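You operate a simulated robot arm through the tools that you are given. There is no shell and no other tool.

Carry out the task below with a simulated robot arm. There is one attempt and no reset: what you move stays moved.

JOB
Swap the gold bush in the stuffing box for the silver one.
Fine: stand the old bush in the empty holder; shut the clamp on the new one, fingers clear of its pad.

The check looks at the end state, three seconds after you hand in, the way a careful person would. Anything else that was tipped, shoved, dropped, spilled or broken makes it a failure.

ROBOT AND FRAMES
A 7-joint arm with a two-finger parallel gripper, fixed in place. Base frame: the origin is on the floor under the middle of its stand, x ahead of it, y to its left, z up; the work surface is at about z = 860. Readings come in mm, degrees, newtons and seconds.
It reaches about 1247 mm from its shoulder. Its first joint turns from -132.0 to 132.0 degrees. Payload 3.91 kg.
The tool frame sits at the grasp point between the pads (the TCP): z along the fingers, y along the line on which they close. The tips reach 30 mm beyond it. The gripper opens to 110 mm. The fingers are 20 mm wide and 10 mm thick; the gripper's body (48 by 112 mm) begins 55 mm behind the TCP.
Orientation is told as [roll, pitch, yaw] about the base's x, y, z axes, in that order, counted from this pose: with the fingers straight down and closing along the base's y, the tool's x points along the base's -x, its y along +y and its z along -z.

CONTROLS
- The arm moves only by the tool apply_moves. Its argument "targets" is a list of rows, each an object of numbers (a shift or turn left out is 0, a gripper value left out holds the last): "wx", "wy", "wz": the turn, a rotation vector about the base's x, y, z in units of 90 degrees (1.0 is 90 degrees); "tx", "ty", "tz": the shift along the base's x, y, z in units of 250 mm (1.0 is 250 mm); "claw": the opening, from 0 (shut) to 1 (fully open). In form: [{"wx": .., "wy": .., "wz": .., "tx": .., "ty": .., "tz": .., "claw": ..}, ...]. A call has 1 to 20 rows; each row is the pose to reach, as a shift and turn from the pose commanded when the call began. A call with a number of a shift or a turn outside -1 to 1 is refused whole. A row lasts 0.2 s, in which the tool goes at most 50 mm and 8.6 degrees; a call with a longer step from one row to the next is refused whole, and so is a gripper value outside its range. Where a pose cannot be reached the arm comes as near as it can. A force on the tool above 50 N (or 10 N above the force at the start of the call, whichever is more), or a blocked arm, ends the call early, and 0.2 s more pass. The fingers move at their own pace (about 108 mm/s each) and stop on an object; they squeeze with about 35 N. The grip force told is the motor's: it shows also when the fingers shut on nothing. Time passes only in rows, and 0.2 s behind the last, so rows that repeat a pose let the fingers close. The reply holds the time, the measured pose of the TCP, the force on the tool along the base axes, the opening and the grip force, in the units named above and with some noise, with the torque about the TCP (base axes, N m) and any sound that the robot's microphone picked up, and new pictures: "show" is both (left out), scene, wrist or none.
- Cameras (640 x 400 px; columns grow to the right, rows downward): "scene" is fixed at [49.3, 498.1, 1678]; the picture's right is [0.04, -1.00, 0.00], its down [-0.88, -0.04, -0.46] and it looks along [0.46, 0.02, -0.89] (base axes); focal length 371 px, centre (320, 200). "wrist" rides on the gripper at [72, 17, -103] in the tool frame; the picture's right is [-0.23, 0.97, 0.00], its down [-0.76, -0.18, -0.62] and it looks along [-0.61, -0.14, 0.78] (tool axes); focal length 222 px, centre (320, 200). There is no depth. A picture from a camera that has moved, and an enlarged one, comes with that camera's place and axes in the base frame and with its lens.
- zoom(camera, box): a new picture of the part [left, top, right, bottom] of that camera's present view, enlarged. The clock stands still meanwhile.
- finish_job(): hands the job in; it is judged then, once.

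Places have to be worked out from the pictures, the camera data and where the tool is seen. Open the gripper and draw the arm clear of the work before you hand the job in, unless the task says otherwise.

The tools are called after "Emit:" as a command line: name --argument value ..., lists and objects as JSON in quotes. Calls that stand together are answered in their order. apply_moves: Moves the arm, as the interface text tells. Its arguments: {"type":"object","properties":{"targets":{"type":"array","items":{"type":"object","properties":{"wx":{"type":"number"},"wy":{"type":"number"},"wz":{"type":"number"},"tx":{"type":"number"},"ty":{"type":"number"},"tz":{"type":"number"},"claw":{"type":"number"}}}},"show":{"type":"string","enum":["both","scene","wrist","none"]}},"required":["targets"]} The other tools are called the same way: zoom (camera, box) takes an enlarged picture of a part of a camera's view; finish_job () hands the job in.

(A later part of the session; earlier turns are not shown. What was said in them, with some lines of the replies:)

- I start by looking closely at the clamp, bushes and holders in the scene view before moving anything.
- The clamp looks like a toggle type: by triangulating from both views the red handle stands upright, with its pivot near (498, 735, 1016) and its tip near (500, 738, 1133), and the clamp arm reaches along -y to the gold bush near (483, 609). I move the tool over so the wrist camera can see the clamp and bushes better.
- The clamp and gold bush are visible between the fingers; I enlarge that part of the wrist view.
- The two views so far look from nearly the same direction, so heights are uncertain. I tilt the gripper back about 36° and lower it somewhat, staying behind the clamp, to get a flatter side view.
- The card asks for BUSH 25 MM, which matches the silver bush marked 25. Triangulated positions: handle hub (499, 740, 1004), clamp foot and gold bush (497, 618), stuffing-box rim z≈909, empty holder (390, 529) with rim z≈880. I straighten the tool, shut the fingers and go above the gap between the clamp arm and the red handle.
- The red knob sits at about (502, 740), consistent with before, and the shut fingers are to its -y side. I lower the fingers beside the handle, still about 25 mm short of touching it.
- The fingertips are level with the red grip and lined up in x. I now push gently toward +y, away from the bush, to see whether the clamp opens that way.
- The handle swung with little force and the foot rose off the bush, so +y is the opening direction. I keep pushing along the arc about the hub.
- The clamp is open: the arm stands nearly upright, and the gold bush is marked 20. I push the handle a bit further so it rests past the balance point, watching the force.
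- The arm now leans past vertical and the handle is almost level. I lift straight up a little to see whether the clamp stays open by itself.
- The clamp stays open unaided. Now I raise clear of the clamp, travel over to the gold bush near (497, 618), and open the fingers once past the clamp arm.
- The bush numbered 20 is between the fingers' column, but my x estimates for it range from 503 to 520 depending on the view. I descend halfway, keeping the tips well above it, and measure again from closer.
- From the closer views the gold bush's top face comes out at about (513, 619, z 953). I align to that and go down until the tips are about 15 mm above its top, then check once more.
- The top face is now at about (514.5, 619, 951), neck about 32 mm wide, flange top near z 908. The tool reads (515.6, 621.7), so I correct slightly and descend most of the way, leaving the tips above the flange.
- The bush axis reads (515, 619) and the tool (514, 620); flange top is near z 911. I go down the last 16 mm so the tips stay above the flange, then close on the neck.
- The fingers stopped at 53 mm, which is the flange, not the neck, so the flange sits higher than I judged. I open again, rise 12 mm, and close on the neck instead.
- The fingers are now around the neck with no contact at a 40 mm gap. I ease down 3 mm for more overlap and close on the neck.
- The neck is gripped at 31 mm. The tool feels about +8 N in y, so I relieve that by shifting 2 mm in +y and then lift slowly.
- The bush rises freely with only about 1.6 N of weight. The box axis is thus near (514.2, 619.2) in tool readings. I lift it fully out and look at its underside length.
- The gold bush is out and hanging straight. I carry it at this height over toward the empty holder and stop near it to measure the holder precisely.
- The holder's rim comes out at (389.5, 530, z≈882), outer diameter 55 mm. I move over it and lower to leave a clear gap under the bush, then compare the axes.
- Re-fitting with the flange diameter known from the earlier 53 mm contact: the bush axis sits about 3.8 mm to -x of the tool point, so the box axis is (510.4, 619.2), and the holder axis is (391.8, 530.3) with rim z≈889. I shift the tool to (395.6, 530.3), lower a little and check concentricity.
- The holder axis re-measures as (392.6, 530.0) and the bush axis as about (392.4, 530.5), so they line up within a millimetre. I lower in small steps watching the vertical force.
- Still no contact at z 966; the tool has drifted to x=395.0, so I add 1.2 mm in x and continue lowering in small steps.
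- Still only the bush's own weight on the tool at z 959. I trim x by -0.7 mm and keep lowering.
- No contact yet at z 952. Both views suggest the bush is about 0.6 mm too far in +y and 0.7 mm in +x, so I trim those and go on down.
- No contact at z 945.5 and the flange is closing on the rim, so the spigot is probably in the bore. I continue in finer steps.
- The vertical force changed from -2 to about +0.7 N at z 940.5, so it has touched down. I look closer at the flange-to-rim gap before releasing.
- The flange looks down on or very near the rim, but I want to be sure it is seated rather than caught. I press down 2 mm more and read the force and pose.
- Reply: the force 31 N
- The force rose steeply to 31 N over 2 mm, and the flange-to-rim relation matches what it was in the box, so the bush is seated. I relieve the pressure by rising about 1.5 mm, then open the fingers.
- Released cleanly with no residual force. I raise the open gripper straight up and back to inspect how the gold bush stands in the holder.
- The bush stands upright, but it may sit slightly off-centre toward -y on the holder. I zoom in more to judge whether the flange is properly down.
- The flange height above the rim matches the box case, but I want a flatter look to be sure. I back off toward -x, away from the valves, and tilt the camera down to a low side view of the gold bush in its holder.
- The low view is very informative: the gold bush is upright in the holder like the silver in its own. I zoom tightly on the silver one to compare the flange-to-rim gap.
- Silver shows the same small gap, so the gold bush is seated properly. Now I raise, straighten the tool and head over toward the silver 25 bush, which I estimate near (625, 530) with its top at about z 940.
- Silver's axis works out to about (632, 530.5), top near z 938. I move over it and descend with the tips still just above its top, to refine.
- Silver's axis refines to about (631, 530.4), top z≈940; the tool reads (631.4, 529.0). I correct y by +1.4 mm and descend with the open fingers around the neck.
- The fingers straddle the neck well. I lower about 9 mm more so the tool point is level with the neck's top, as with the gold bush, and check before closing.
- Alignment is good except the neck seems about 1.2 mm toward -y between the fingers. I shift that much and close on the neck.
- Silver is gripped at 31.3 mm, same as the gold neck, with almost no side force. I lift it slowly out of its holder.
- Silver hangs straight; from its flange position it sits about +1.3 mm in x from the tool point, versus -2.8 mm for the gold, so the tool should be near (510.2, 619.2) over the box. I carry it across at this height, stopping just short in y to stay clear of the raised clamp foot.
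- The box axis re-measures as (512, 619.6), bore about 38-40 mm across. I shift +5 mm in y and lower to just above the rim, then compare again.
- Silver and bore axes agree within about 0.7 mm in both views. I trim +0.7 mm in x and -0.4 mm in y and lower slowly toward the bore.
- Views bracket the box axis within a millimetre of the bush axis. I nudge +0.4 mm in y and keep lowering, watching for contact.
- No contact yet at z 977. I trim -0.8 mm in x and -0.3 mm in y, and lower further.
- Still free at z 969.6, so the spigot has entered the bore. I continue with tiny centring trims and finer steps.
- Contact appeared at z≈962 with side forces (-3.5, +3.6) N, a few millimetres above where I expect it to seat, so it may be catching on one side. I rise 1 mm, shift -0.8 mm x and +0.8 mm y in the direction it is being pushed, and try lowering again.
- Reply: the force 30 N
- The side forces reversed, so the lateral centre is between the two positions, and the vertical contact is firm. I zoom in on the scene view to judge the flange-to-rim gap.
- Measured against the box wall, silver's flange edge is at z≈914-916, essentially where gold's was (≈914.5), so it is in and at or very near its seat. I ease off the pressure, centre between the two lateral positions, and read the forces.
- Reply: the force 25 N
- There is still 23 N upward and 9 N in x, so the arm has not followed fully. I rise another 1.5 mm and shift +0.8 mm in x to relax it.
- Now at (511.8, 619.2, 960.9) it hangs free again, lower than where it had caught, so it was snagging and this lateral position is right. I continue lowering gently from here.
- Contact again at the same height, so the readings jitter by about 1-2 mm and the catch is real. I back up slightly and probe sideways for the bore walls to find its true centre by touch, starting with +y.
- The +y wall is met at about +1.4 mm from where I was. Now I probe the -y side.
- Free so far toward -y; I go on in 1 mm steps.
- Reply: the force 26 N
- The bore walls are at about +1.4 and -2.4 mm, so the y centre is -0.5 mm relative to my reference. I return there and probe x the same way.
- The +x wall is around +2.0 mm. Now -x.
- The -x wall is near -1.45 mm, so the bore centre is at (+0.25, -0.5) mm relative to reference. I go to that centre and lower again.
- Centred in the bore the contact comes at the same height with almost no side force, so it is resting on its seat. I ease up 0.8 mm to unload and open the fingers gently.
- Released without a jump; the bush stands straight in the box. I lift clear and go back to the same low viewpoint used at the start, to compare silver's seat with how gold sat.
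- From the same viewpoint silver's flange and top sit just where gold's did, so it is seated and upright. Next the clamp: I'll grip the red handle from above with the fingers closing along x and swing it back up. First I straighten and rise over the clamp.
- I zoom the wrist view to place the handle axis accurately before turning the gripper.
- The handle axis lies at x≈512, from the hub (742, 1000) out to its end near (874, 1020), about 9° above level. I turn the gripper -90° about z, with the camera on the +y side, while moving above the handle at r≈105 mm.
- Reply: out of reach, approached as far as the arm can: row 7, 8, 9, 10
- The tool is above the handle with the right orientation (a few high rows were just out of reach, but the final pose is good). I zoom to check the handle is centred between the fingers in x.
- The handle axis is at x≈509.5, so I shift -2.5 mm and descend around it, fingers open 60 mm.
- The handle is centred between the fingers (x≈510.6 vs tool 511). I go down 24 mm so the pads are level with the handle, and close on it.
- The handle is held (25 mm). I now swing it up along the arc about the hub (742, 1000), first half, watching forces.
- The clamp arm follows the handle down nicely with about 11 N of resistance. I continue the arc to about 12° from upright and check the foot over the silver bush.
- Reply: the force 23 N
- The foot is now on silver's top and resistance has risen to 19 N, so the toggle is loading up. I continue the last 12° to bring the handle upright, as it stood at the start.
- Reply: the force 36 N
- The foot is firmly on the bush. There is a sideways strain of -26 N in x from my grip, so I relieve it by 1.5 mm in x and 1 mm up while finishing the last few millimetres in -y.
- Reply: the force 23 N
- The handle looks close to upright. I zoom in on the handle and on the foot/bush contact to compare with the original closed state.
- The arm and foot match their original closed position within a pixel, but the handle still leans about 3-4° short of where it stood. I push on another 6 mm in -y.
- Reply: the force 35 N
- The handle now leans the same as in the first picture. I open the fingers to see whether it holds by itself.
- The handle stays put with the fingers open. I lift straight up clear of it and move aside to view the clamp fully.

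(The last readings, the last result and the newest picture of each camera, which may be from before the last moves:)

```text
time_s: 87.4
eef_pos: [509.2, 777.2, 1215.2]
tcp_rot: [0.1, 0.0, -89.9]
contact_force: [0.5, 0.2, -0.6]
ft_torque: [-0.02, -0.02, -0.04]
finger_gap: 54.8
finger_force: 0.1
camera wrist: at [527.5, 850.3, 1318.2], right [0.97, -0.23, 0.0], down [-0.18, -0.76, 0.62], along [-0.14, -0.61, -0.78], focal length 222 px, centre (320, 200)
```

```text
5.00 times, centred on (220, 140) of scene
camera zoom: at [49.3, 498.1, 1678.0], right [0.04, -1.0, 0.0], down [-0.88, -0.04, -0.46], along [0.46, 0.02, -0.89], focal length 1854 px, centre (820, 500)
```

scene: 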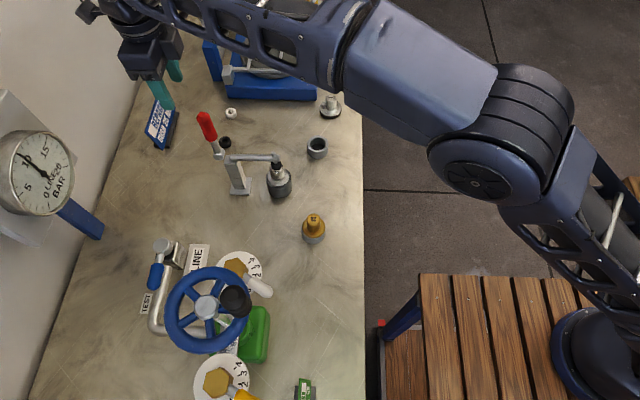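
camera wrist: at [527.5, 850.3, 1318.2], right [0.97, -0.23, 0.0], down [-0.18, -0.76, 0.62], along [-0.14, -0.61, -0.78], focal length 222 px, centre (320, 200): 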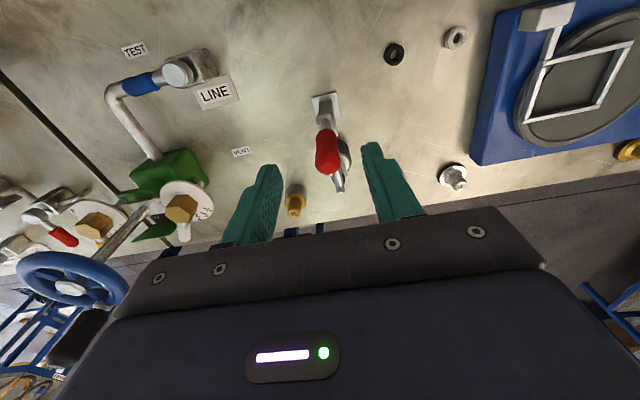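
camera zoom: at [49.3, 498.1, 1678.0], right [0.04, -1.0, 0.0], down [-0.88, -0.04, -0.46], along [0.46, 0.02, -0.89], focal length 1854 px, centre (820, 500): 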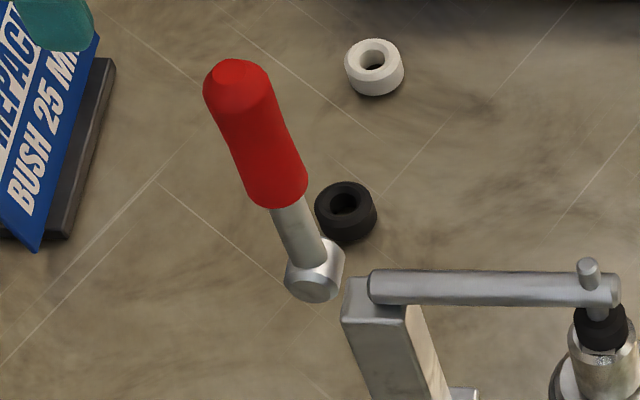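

The handle, arm and foot are exactly as in the first picture, now with the silver bush beneath. I zoom in on the clamped bush, the gold bush, and the rest of the bench for a final check.

Emit:
zoom --camera "scene" --box '[255, 145, 305, 200]'

Emit:
zoom --camera "scene" --box '[290, 200, 340, 250]'

Emit:
zoom --camera "wrist" --box '[270, 80, 400, 230]'

Emit:
zoom --camera "scene" --box '[0, 200, 320, 400]'

```text
7.27 times, centred on (280, 172) of scene
camera zoom: at [49.3, 498.1, 1678.0], right [0.04, -1.0, 0.0], down [-0.88, -0.04, -0.46], along [0.46, 0.02, -0.89], focal length 2697 px, centre (611, 400)
```

zoom: 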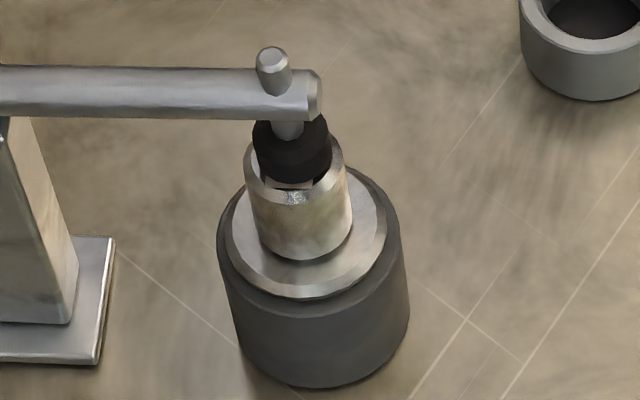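

```text
8.00 times, centred on (315, 225) of scene
camera zoom: at [49.3, 498.1, 1678.0], right [0.04, -1.0, 0.0], down [-0.88, -0.04, -0.46], along [0.46, 0.02, -0.89], focal length 2966 px, centre (360, 0)
```

zoom: 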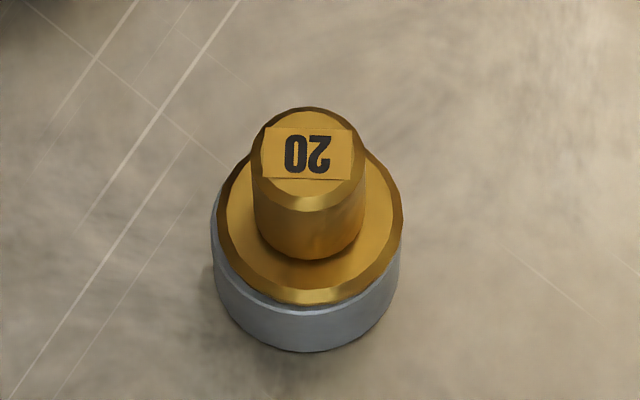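

```text
2.67 times, centred on (335, 155) of wrist
camera zoom: at [527.5, 850.3, 1318.2], right [0.97, -0.23, 0.0], down [-0.18, -0.76, 0.62], along [-0.14, -0.61, -0.78], focal length 592 px, centre (280, 320)
```

zoom: 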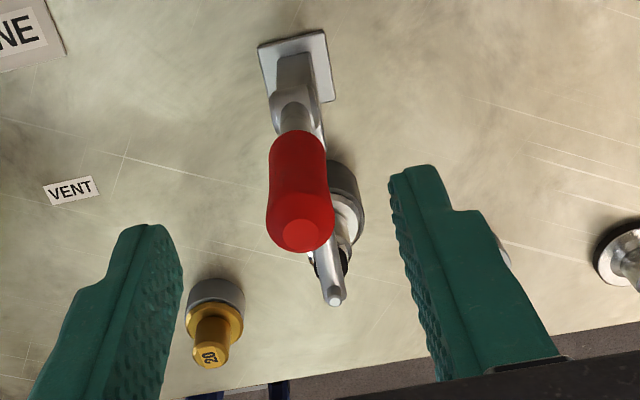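

```text
2.00 times, centred on (160, 300) of scene
camera zoom: at [49.3, 498.1, 1678.0], right [0.04, -1.0, 0.0], down [-0.88, -0.04, -0.46], along [0.46, 0.02, -0.89], focal length 742 px, centre (640, 0)
```

zoom: 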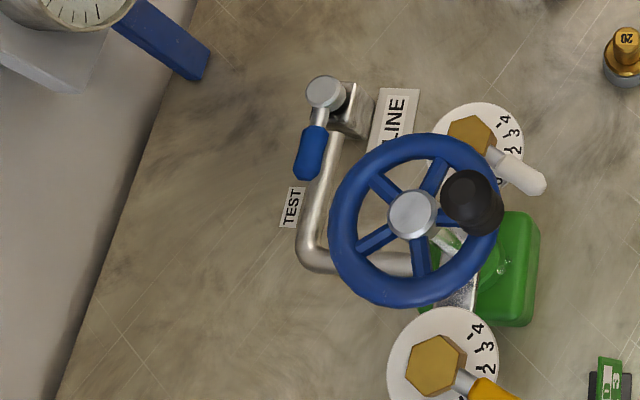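

The clamp is shut on silver, gold stands in its holder. The white valve lever looks a few pixels different from the first picture, so I return the gripper to the early viewpoint (298, 601, 1186), yaw 0, which is also clear of the clamp, to compare exactly.

Emit:
apply_moves --targets '[{"wz": 0.09, "tx": -0.02, "ty": -0.02, "tz": 0.05, "claw": 0.5}, {"wz": 0.18, "tx": -0.08, "ty": -0.06, "tz": 0.05, "claw": 0.6}, {"wz": 0.27, "tx": -0.16, "ty": -0.12, "tz": 0.05, "claw": 0.7}, {"wz": 0.36, "tx": -0.24, "ty": -0.18, "tz": 0.05, "claw": 0.8}, {"wz": 0.45, "tx": -0.32, "ty": -0.24, "tz": 0.05, "claw": 0.9}, {"wz": 0.54, "tx": -0.4, "ty": -0.31, "tz": 0.05, "claw": 1}, {"wz": 0.63, "tx": -0.48, "ty": -0.38, "tz": 0.05, "claw": 1}, {"wz": 0.72, "tx": -0.56, "ty": -0.45, "tz": 0.03, "claw": 1}, {"wz": 0.81, "tx": -0.64, "ty": -0.53, "tz": 0.0, "claw": 1}, {"wz": 0.9, "tx": -0.72, "ty": -0.61, "tz": -0.04, "claw": 1}, {"wz": 0.96, "tx": -0.79, "ty": -0.67, "tz": -0.08, "claw": 1}, {"wz": 1.0, "tx": -0.844, "ty": -0.705, "tz": -0.118, "claw": 1}, {"wz": 1.0, "tx": -0.844, "ty": -0.705, "tz": -0.118, "claw": 1}]'

Emit:
zoom --camera "wrist" --box '[260, 0, 430, 100]'

Emit:
zoom --camera "scene" --box '[0, 200, 320, 400]'

```text
time_s: 90.2
eef_pos: [297.0, 599.7, 1186.5]
tcp_rot: [0.0, 0.0, 0.1]
contact_force: [0.0, 0.4, -0.3]
ft_torque: [0.0, -0.02, -0.02]
finger_gap: 109.9
finger_force: 0.0
camera wrist: at [224.7, 616.0, 1288.6], right [0.22, 0.97, 0.0], down [0.76, -0.18, 0.62], along [0.61, -0.14, -0.78], focal length 222 px, centre (320, 200)
```

scene: 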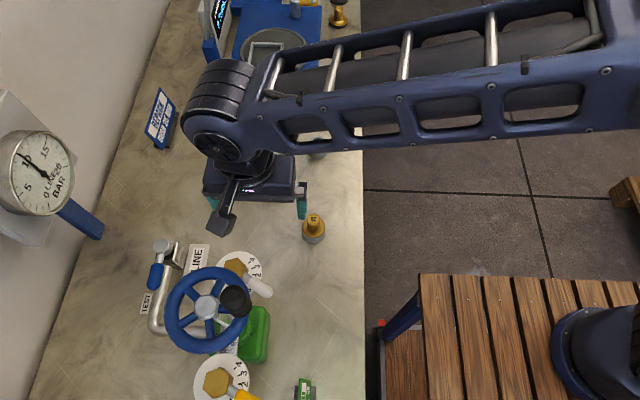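
wrist: 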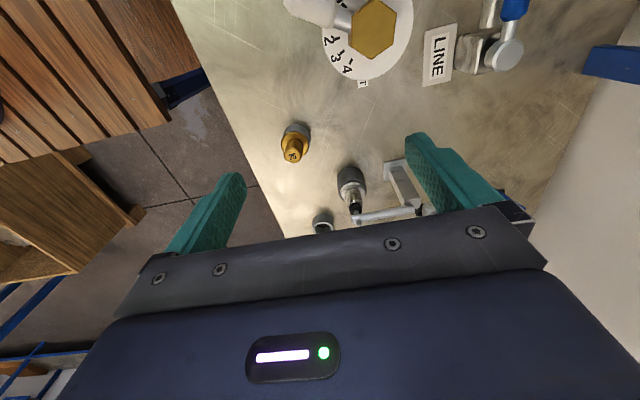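

```text
3.76 times, centred on (345, 50) of wrist
camera zoom: at [224.7, 616.0, 1288.6], right [0.22, 0.97, 0.0], down [0.76, -0.18, 0.62], along [0.61, -0.14, -0.78], focal length 836 px, centre (226, 765)
```

zoom: 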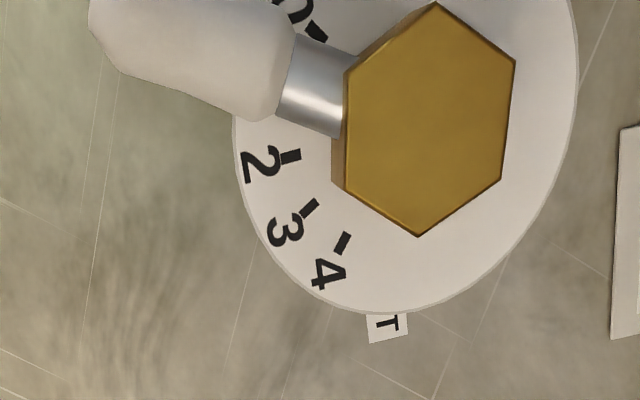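

```text
2.00 times, centred on (160, 300) of scene
camera zoom: at [49.3, 498.1, 1678.0], right [0.04, -1.0, 0.0], down [-0.88, -0.04, -0.46], along [0.46, 0.02, -0.89], focal length 742 px, centre (640, 0)
```

zoom: 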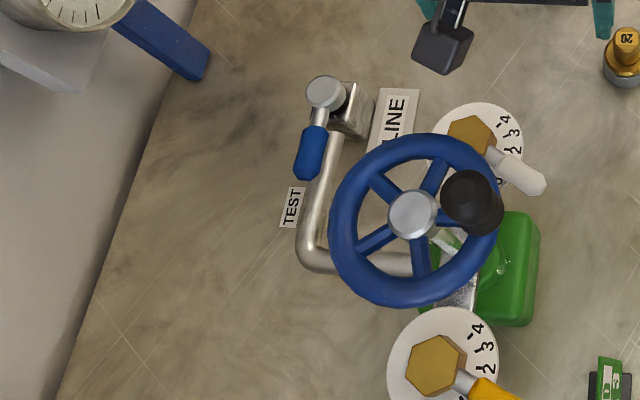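

The white lever's end, on a tall valve at about (207, 587, z≈1020), may have been brushed by the gripper body during my low side view at t≈38 s. I move carefully to a higher spot with closed fingers to measure the lever accurately before deciding anything.

Emit:
apply_moves --targets '[{"tz": 0.04, "ty": -0.06, "claw": 0.3}, {"tz": 0.06, "ty": -0.14, "tx": -0.08, "claw": 0}, {"tz": 0.06, "ty": -0.18, "tx": -0.16, "claw": 0}, {"tz": 0.06, "ty": -0.18, "tx": -0.2, "claw": 0}, {"tz": 0.06, "ty": -0.18, "tx": -0.2, "claw": 0}]'

Emit:
zoom --camera "wrist" --box '[260, 0, 440, 130]'

Emit:
zoom --camera "scene" --box '[210, 245, 290, 305]'

```text
time_s: 91.4
eef_pos: [249.3, 555.1, 1203.5]
tcp_rot: [0.0, 0.0, 0.2]
contact_force: [0.3, -0.5, -0.7]
ft_torque: [0.01, 0.01, 0.0]
finger_gap: 0.2
finger_force: 35.0
camera wrist: at [176.7, 571.9, 1305.2], right [0.23, 0.97, 0.0], down [0.76, -0.18, 0.62], along [0.61, -0.14, -0.78], focal length 222 px, centre (320, 200)
```

scene: 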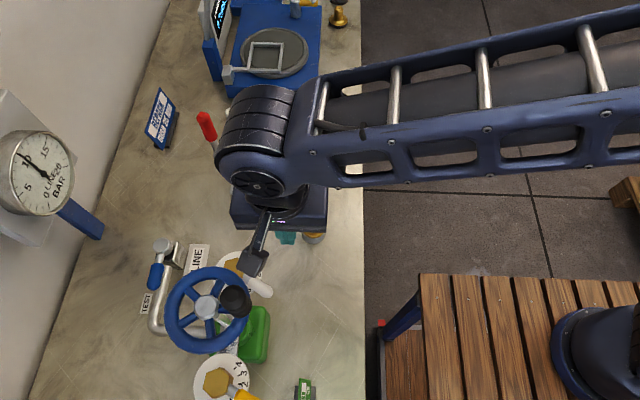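
wrist: 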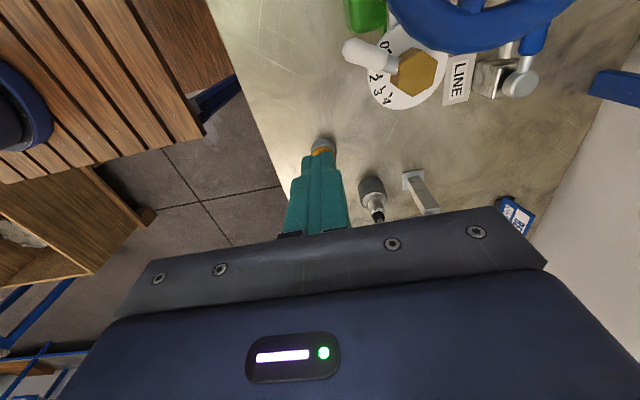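

```text
3.08 times, centred on (350, 65) of wrist
camera zoom: at [176.7, 571.9, 1305.2], right [0.23, 0.97, 0.0], down [0.76, -0.18, 0.62], along [0.61, -0.14, -0.78], focal length 684 px, centre (228, 615)
```

zoom: 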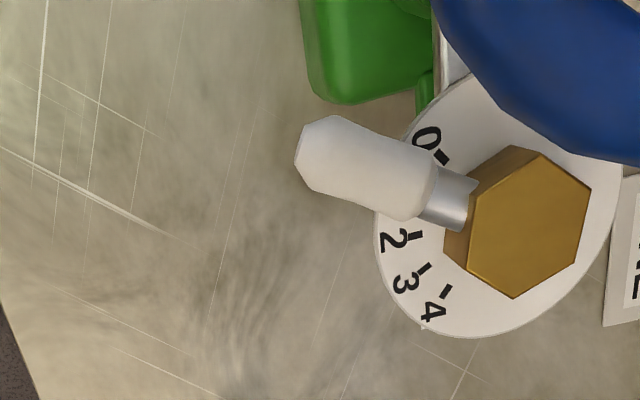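

```text
6.67 times, centred on (250, 275) of scene
camera zoom: at [49.3, 498.1, 1678.0], right [0.04, -1.0, 0.0], down [-0.88, -0.04, -0.46], along [0.46, 0.02, -0.89], focal length 2472 px, centre (787, -300)
```

zoom: 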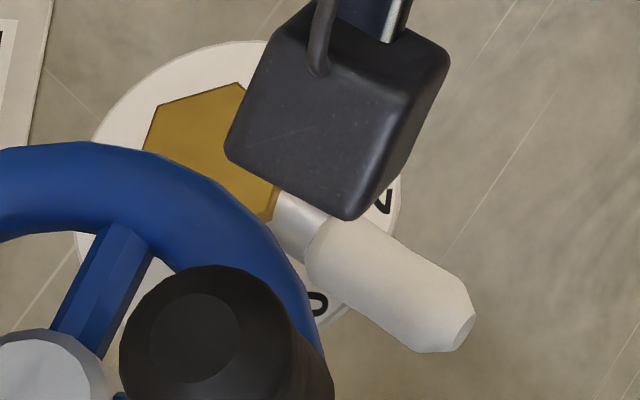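

Triangulating from two wrist poses puts the lever at z≈1037 with its tip near (203, 589), which is right where the gripper body's edge was at t≈38 s; it seems to have been nudged about 4° (5 mm at the tip) toward -x. I will gently push it back: first tilt the tool 45° so the closed fingers point +y and down, staying well clear of the hand wheel.

Emit:
apply_moves --targets '[{"ty": -0.1, "wx": 0.08, "claw": 0}, {"tx": -0.1, "ty": -0.2, "tz": -0.05, "wx": 0.16, "claw": 0}, {"tx": -0.2, "ty": -0.24, "tz": -0.12, "wx": 0.25, "claw": 0}, {"tx": -0.28, "ty": -0.24, "tz": -0.2, "wx": 0.33, "claw": 0}, {"tx": -0.324, "ty": -0.2, "tz": -0.28, "wx": 0.42, "claw": 0}, {"tx": -0.324, "ty": -0.16, "tz": -0.34, "wx": 0.5, "claw": 0}, {"tx": -0.324, "ty": -0.16, "tz": -0.34, "wx": 0.5, "claw": 0}]'

Emit:
zoom --camera "scene" --box '[190, 225, 310, 315]'

```text
time_s: 93.0
eef_pos: [169.1, 515.1, 1116.9]
tcp_rot: [45.1, -0.1, 0.0]
contact_force: [0.5, 0.5, -0.6]
ft_torque: [0.0, 0.1, 0.07]
finger_gap: 0.0
finger_force: 35.4
camera wrist: at [96.7, 452.9, 1200.9], right [0.23, 0.69, 0.69], down [0.76, -0.57, 0.31], along [0.61, 0.45, -0.65], focal length 222 px, centre (320, 200)
```

scene: 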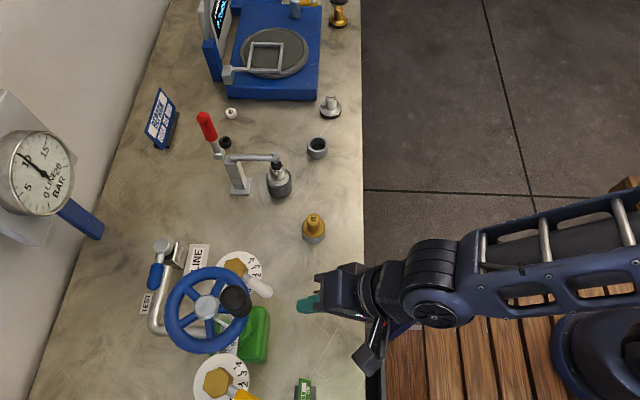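
wrist: 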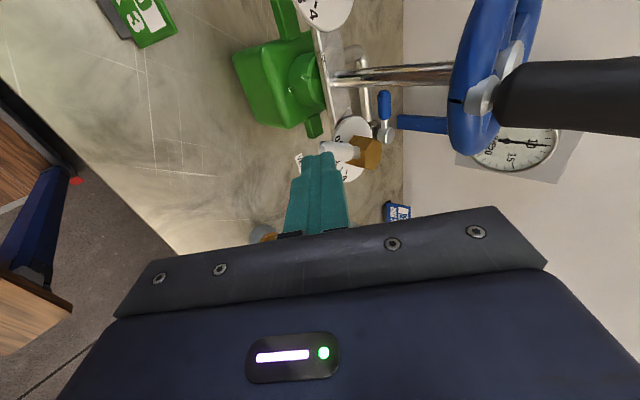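

```text
4.44 times, centred on (250, 270) of scene
camera zoom: at [49.3, 498.1, 1678.0], right [0.04, -1.0, 0.0], down [-0.88, -0.04, -0.46], along [0.46, 0.02, -0.89], focal length 1648 px, centre (631, -111)
```

zoom: 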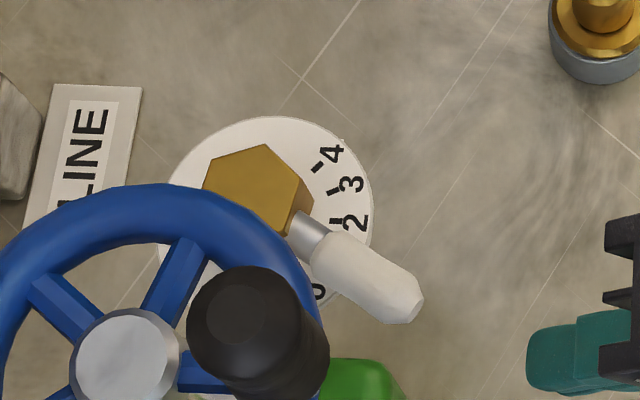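

The way in is clear: the green valve body is low (z≈885) and the wheel is well above. I slide the closed fingers along their axis to the -x side of the lever, leaving roughly 10 mm before touching it.

Emit:
apply_moves --targets '[{"ty": 0.08, "tz": -0.08, "claw": 0}, {"ty": 0.16, "tz": -0.16, "claw": 0}, {"ty": 0.23, "tz": -0.23, "claw": 0}, {"ty": 0.3, "tz": -0.297, "claw": 0}, {"ty": 0.3, "tz": -0.297, "claw": 0}]'

Emit:
zoom --camera "scene" --box '[190, 225, 310, 315]'

Emit:
zoom --camera "wrist" --box '[240, 80, 420, 220]'

```text
time_s: 94.2
eef_pos: [167.1, 591.2, 1044.2]
tcp_rot: [45.0, 0.0, 0.0]
contact_force: [-0.9, 0.3, -0.2]
ft_torque: [0.01, -0.01, 0.0]
finger_gap: 0.0
finger_force: 35.2
camera wrist: at [95.0, 530.1, 1128.0], right [0.23, 0.69, 0.69], down [0.76, -0.57, 0.32], along [0.61, 0.45, -0.65], focal length 222 px, centre (320, 200)
```

scene: 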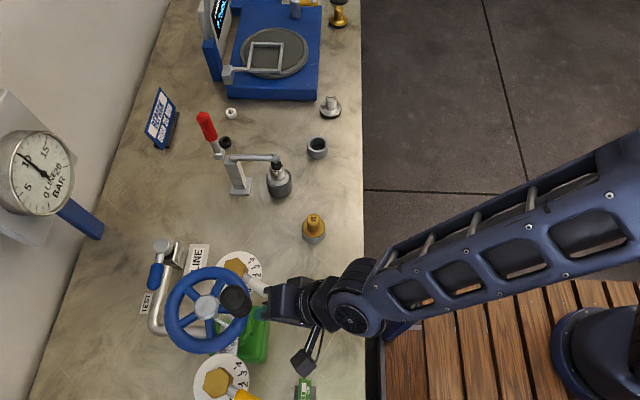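
wrist: 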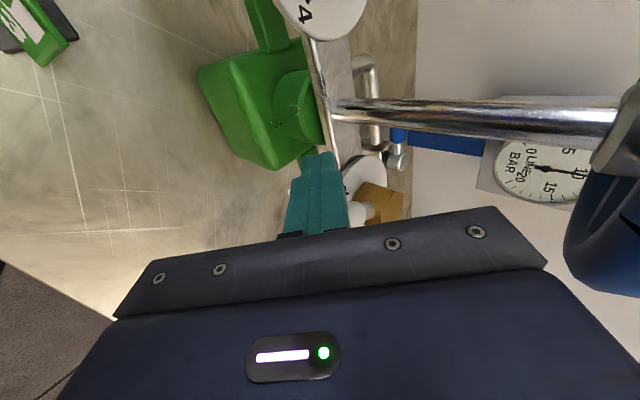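

```text
4.44 times, centred on (250, 270) of scene
camera zoom: at [49.3, 498.1, 1678.0], right [0.04, -1.0, 0.0], down [-0.88, -0.04, -0.46], along [0.46, 0.02, -0.89], focal length 1648 px, centre (631, -111)
```

zoom: 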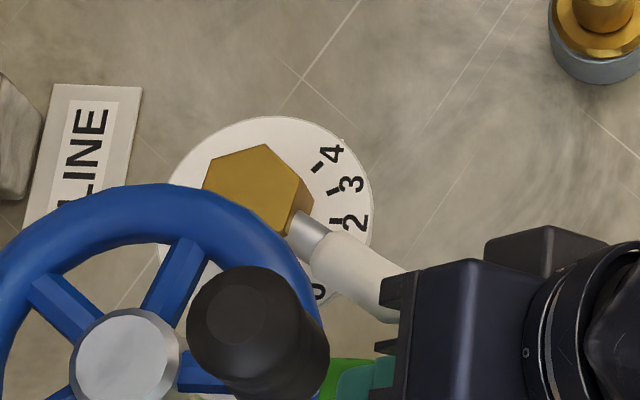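

```text
2.86 times, centred on (330, 150) of wrist
camera zoom: at [95.0, 530.1, 1128.0], right [0.23, 0.69, 0.69], down [0.76, -0.57, 0.32], along [0.61, 0.45, -0.65], focal length 635 px, centre (291, 343)
```

zoom: 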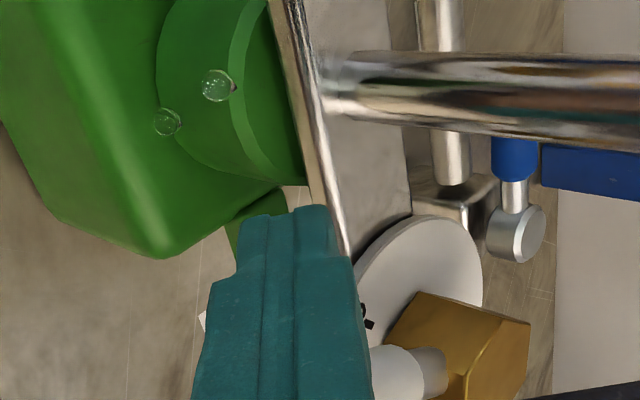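

The fingers are on the -x side of the lever and everything is clear. I move +x slowly toward the lever, reading forces.

Emit:
apply_moves --targets '[{"tx": 0.02, "claw": 0}, {"tx": 0.04, "claw": 0}, {"tx": 0.04, "claw": 0}]'

Emit:
zoom --camera "scene" --box '[190, 225, 310, 315]'

Emit:
zoom --camera "wrist" --box '[280, 130, 400, 230]'

```text
time_s: 95.0
eef_pos: [176.0, 589.0, 1044.0]
tcp_rot: [44.9, 0.0, 0.1]
contact_force: [-0.3, 0.3, 0.1]
ft_torque: [-0.01, 0.03, -0.01]
finger_gap: 0.1
finger_force: 35.1
camera wrist: at [104.9, 528.6, 1127.8], right [0.23, 0.69, 0.69], down [0.76, -0.57, 0.32], along [0.61, 0.45, -0.65], focal length 222 px, centre (320, 200)
```

scene: 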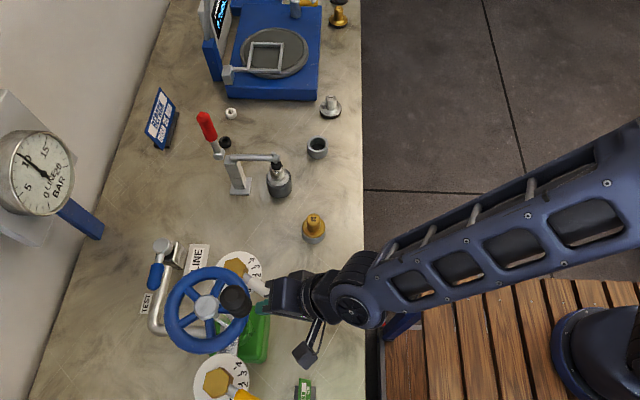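
wrist: 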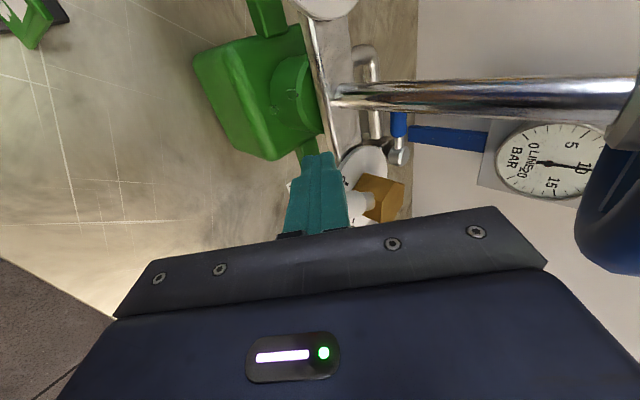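

```text
4.44 times, centred on (250, 270) of scene
camera zoom: at [49.3, 498.1, 1678.0], right [0.04, -1.0, 0.0], down [-0.88, -0.04, -0.46], along [0.46, 0.02, -0.89], focal length 1648 px, centre (631, -111)
```

zoom: 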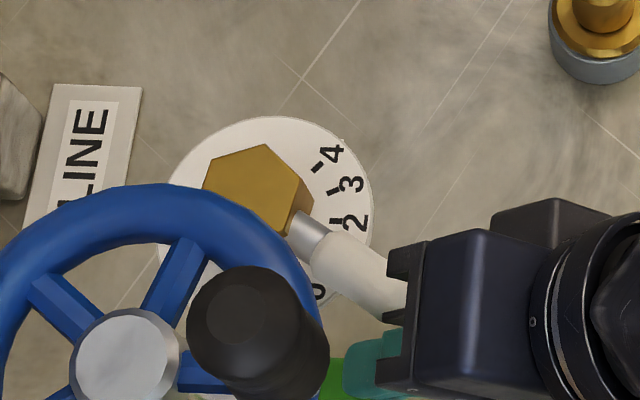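

```text
4.00 times, centred on (340, 180) of wrist
camera zoom: at [104.9, 528.6, 1127.8], right [0.23, 0.69, 0.69], down [0.76, -0.57, 0.32], along [0.61, 0.45, -0.65], focal length 888 px, centre (240, 280)
```

zoom: 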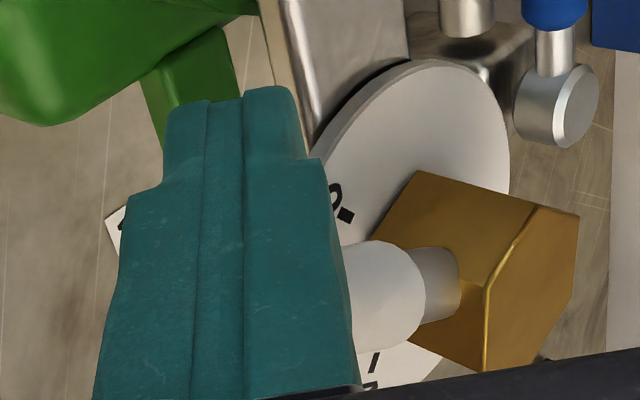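

No contact yet at x=176; the scene view shows a few more millimetres of gap. I continue +4 mm.

Emit:
apply_moves --targets '[{"tx": 0.008, "claw": 0}, {"tx": 0.016, "claw": 0}, {"tx": 0.016, "claw": 0}]' --show "none"

Emit:
zoom --camera "scene" --box '[220, 240, 290, 300]'

```text
time_s: 95.8
eef_pos: [182.1, 589.8, 1043.8]
tcp_rot: [45.0, -0.1, 0.0]
contact_force: [-2.5, 0.0, 0.0]
ft_torque: [-0.01, 0.02, 0.01]
finger_gap: 0.0
finger_force: 34.7
```

```text
6.67 times, centred on (255, 270) of scene
camera zoom: at [49.3, 498.1, 1678.0], right [0.04, -1.0, 0.0], down [-0.88, -0.04, -0.46], along [0.46, 0.02, -0.89], focal length 2472 px, centre (753, -267)
```

zoom: 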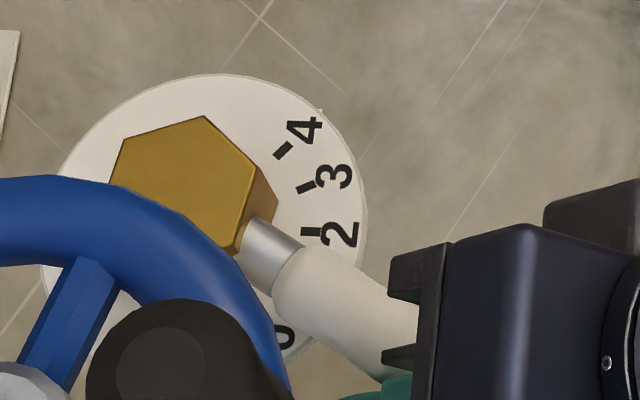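

Contact: about -2.5 N in x at x≈181. I push on in small steps, about 5 mm in total, then back off and compare.

Emit:
apply_moves --targets '[{"tx": 0.006, "claw": 0}, {"tx": 0.012, "claw": 0}, {"tx": 0.012, "claw": 0}]' --show "none"

Emit:
zoom --camera "scene" --box '[220, 240, 290, 300]'

```text
time_s: 96.6
eef_pos: [183.6, 589.6, 1043.5]
tcp_rot: [45.0, -0.1, 0.0]
contact_force: [0.2, 0.3, 0.1]
ft_torque: [-0.04, -0.01, -0.01]
finger_gap: 0.0
finger_force: 35.0
```

```text
6.67 times, centred on (255, 270) of scene
camera zoom: at [49.3, 498.1, 1678.0], right [0.04, -1.0, 0.0], down [-0.88, -0.04, -0.46], along [0.46, 0.02, -0.89], focal length 2472 px, centre (753, -267)
```

zoom: 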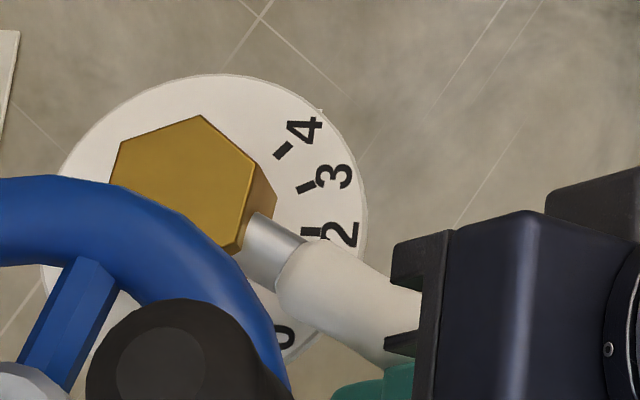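

The lever and its hex turned slightly. I back away in -x and out along the finger axis to see the lever unobstructed.

Emit:
apply_moves --targets '[{"tx": -0.03, "claw": 0}, {"tx": -0.06, "claw": 0}, {"tx": -0.06, "ty": -0.1, "tz": 0.1, "claw": 0}, {"tx": -0.06, "ty": -0.22, "tz": 0.22, "claw": 0}, {"tx": -0.06, "ty": -0.3, "tz": 0.3, "claw": 0}, {"tx": -0.06, "ty": -0.3, "tz": 0.3, "claw": 0}]'

Emit:
zoom --camera "scene" --box '[0, 200, 320, 400]'

Emit:
zoom --camera "scene" --box '[190, 225, 310, 315]'

```text
time_s: 98.0
eef_pos: [169.9, 513.5, 1115.1]
tcp_rot: [45.1, 0.1, 0.0]
contact_force: [0.8, -0.6, 0.5]
ft_torque: [0.0, 0.04, -0.01]
finger_gap: 0.0
finger_force: 35.2
camera wrist: at [98.5, 453.1, 1200.8], right [0.23, 0.69, 0.69], down [0.76, -0.57, 0.32], along [0.61, 0.45, -0.65], focal length 222 px, centre (320, 200)
```

scene: 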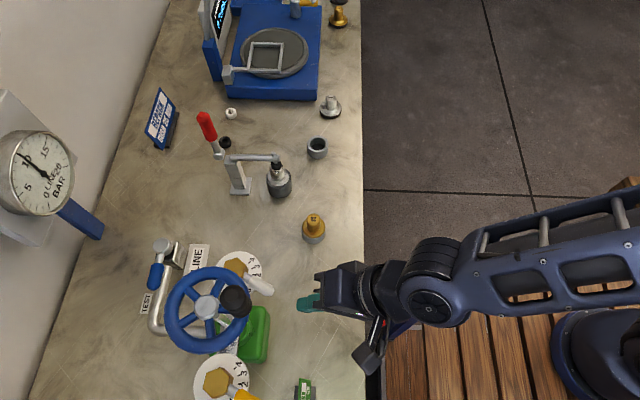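
wrist: 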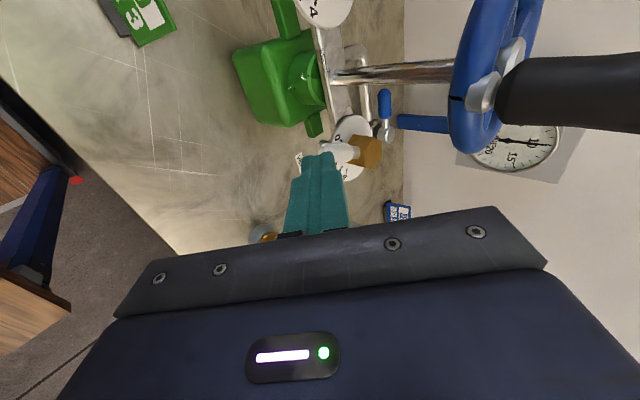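

```text
2.00 times, centred on (160, 300) of scene
camera zoom: at [49.3, 498.1, 1678.0], right [0.04, -1.0, 0.0], down [-0.88, -0.04, -0.46], along [0.46, 0.02, -0.89], focal length 742 px, centre (640, 0)
```

zoom: 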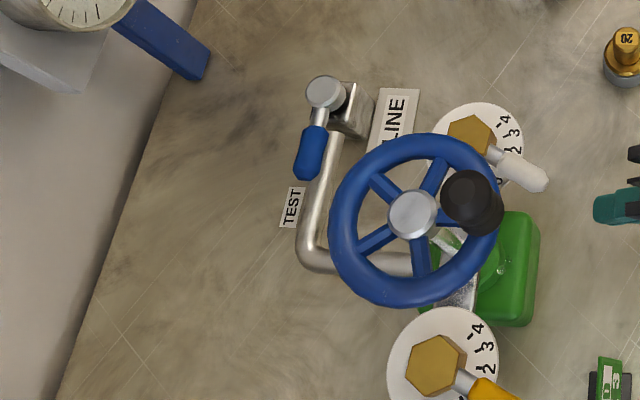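

```text
4.44 times, centred on (250, 270) of scene
camera zoom: at [49.3, 498.1, 1678.0], right [0.04, -1.0, 0.0], down [-0.88, -0.04, -0.46], along [0.46, 0.02, -0.89], focal length 1648 px, centre (631, -111)
```

zoom: 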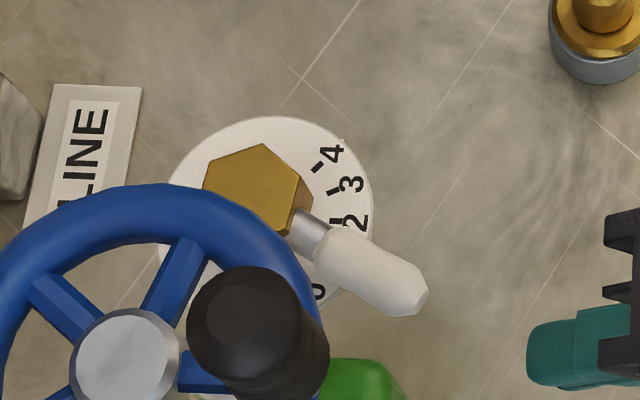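

The lever now matches its first-picture position (tip at about (549, 180) in the same crop), so I leave it. I draw the arm away to its starting area, straighten it and open the gripper.

Emit:
apply_moves --targets '[{"ty": -0.1, "tz": 0.1, "claw": 0}, {"ty": -0.24, "tz": 0.2, "wx": -0.09, "claw": 0}, {"ty": -0.36, "tz": 0.32, "tx": 0.06, "wx": -0.18, "claw": 0}, {"ty": -0.37, "tz": 0.44, "tx": 0.2, "wx": -0.27, "claw": 0}, {"ty": -0.37, "tz": 0.49, "tx": 0.36, "wx": -0.36, "claw": 0.5}, {"ty": -0.37, "tz": 0.49, "tx": 0.52, "wx": -0.45, "claw": 1}, {"ty": -0.37, "tz": 0.49, "tx": 0.66, "wx": -0.5, "claw": 1}, {"ty": -0.37, "tz": 0.49, "tx": 0.66, "wx": -0.5, "claw": 1}]'

Emit:
zoom --camera "scene" --box '[180, 80, 380, 205]'

Emit:
zoom --camera "scene" --box '[0, 200, 320, 400]'

Emit:
zoom --camera "scene" --box '[180, 0, 380, 125]'

```text
time_s: 99.8
eef_pos: [334.6, 425.2, 1240.7]
tcp_rot: [0.0, -0.1, 0.0]
contact_force: [-1.2, -0.5, 0.5]
ft_torque: [-0.04, -0.06, 0.01]
finger_gap: 109.9
finger_force: 0.1
out of reach, approached as far as the arm can: row 1
camera wrist: at [262.6, 441.9, 1344.0], right [0.23, 0.97, 0.0], down [0.76, -0.18, 0.62], along [0.61, -0.14, -0.78], focal length 222 px, centre (320, 200)
```

scene: 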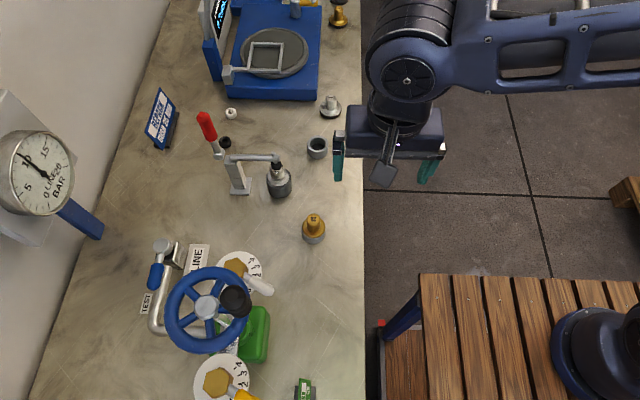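
wrist: 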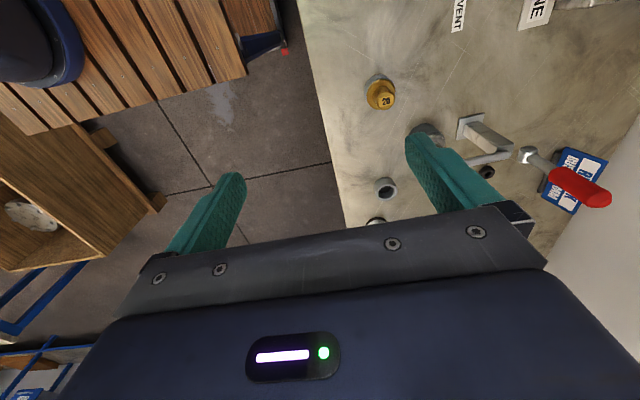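

```text
3.20 times, centred on (280, 142) of scene
camera zoom: at [49.3, 498.1, 1678.0], right [0.04, -1.0, 0.0], down [-0.88, -0.04, -0.46], along [0.46, 0.02, -0.89], focal length 1186 px, centre (448, 384)
```

zoom: 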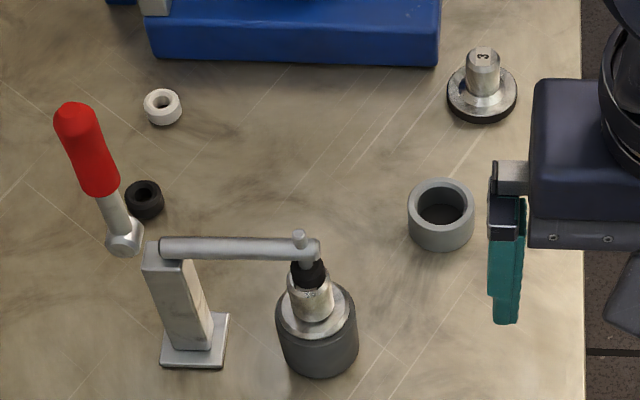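

```text
2.00 times, centred on (160, 300) of scene
camera zoom: at [49.3, 498.1, 1678.0], right [0.04, -1.0, 0.0], down [-0.88, -0.04, -0.46], along [0.46, 0.02, -0.89], focal length 742 px, centre (640, 0)
```

zoom: 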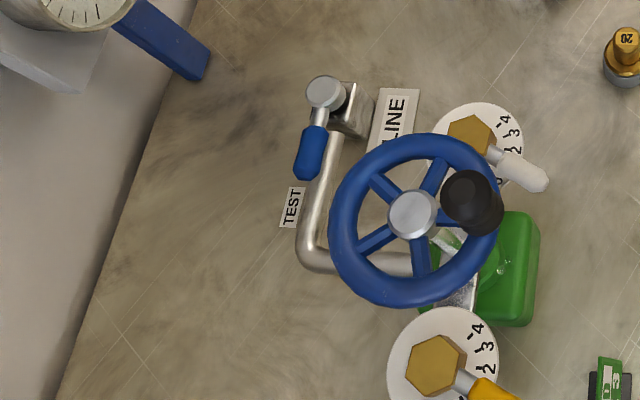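

```text
3.20 times, centred on (280, 62) of scene
camera zoom: at [49.3, 498.1, 1678.0], right [0.04, -1.0, 0.0], down [-0.88, -0.04, -0.46], along [0.46, 0.02, -0.89], focal length 1186 px, centre (448, 640)
```

zoom: 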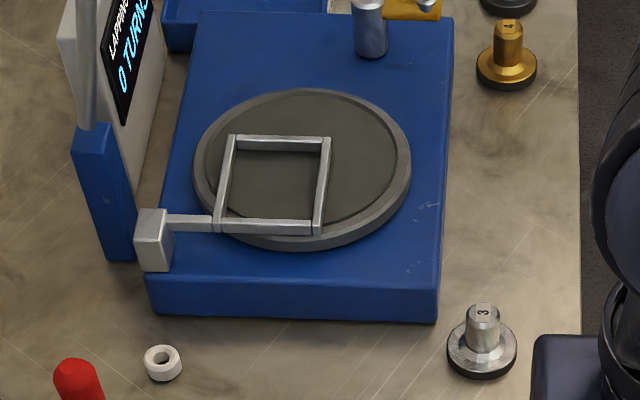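

Everything checks out: silver 25 is in the stuffing box with the clamp shut on it. Gold 20 stands in the formerly empty holder, the lever and other bench items match the first pictures, and the open gripper is back at its start, clear of the work. I hand the job in.

Emit:
finish_job

```text
The job is handed in.
```

The bushes are swapped. The silver 25 mm bush is in the stuffing box with the clamp shut on it, and the gold 20 stands upright in the holder that was empty. The gripper is open and clear of the clamp pad and the rest of the work. I have handed the job in and have not seen the result of the check.

**White valve lever:** during a low camera look, the gripper body appears to have nudged the white lever on the upper dial by roughly 4°. I pushed it back with the closed fingers, and it now matches its position in the first picture to within about a degree, judged by eye. It could still be slightly off.

**Seating:** the gold bush sits about 1 mm off-centre in its holder, with its flange about as far above the rim as the silver's was in its own holder. The silver came to rest within a couple of millimetres of the gold's original height in the box. With the clamp shut, its foot and handle look the same as at the start.

Nothing else on the bench looks moved compared with the first pictures.
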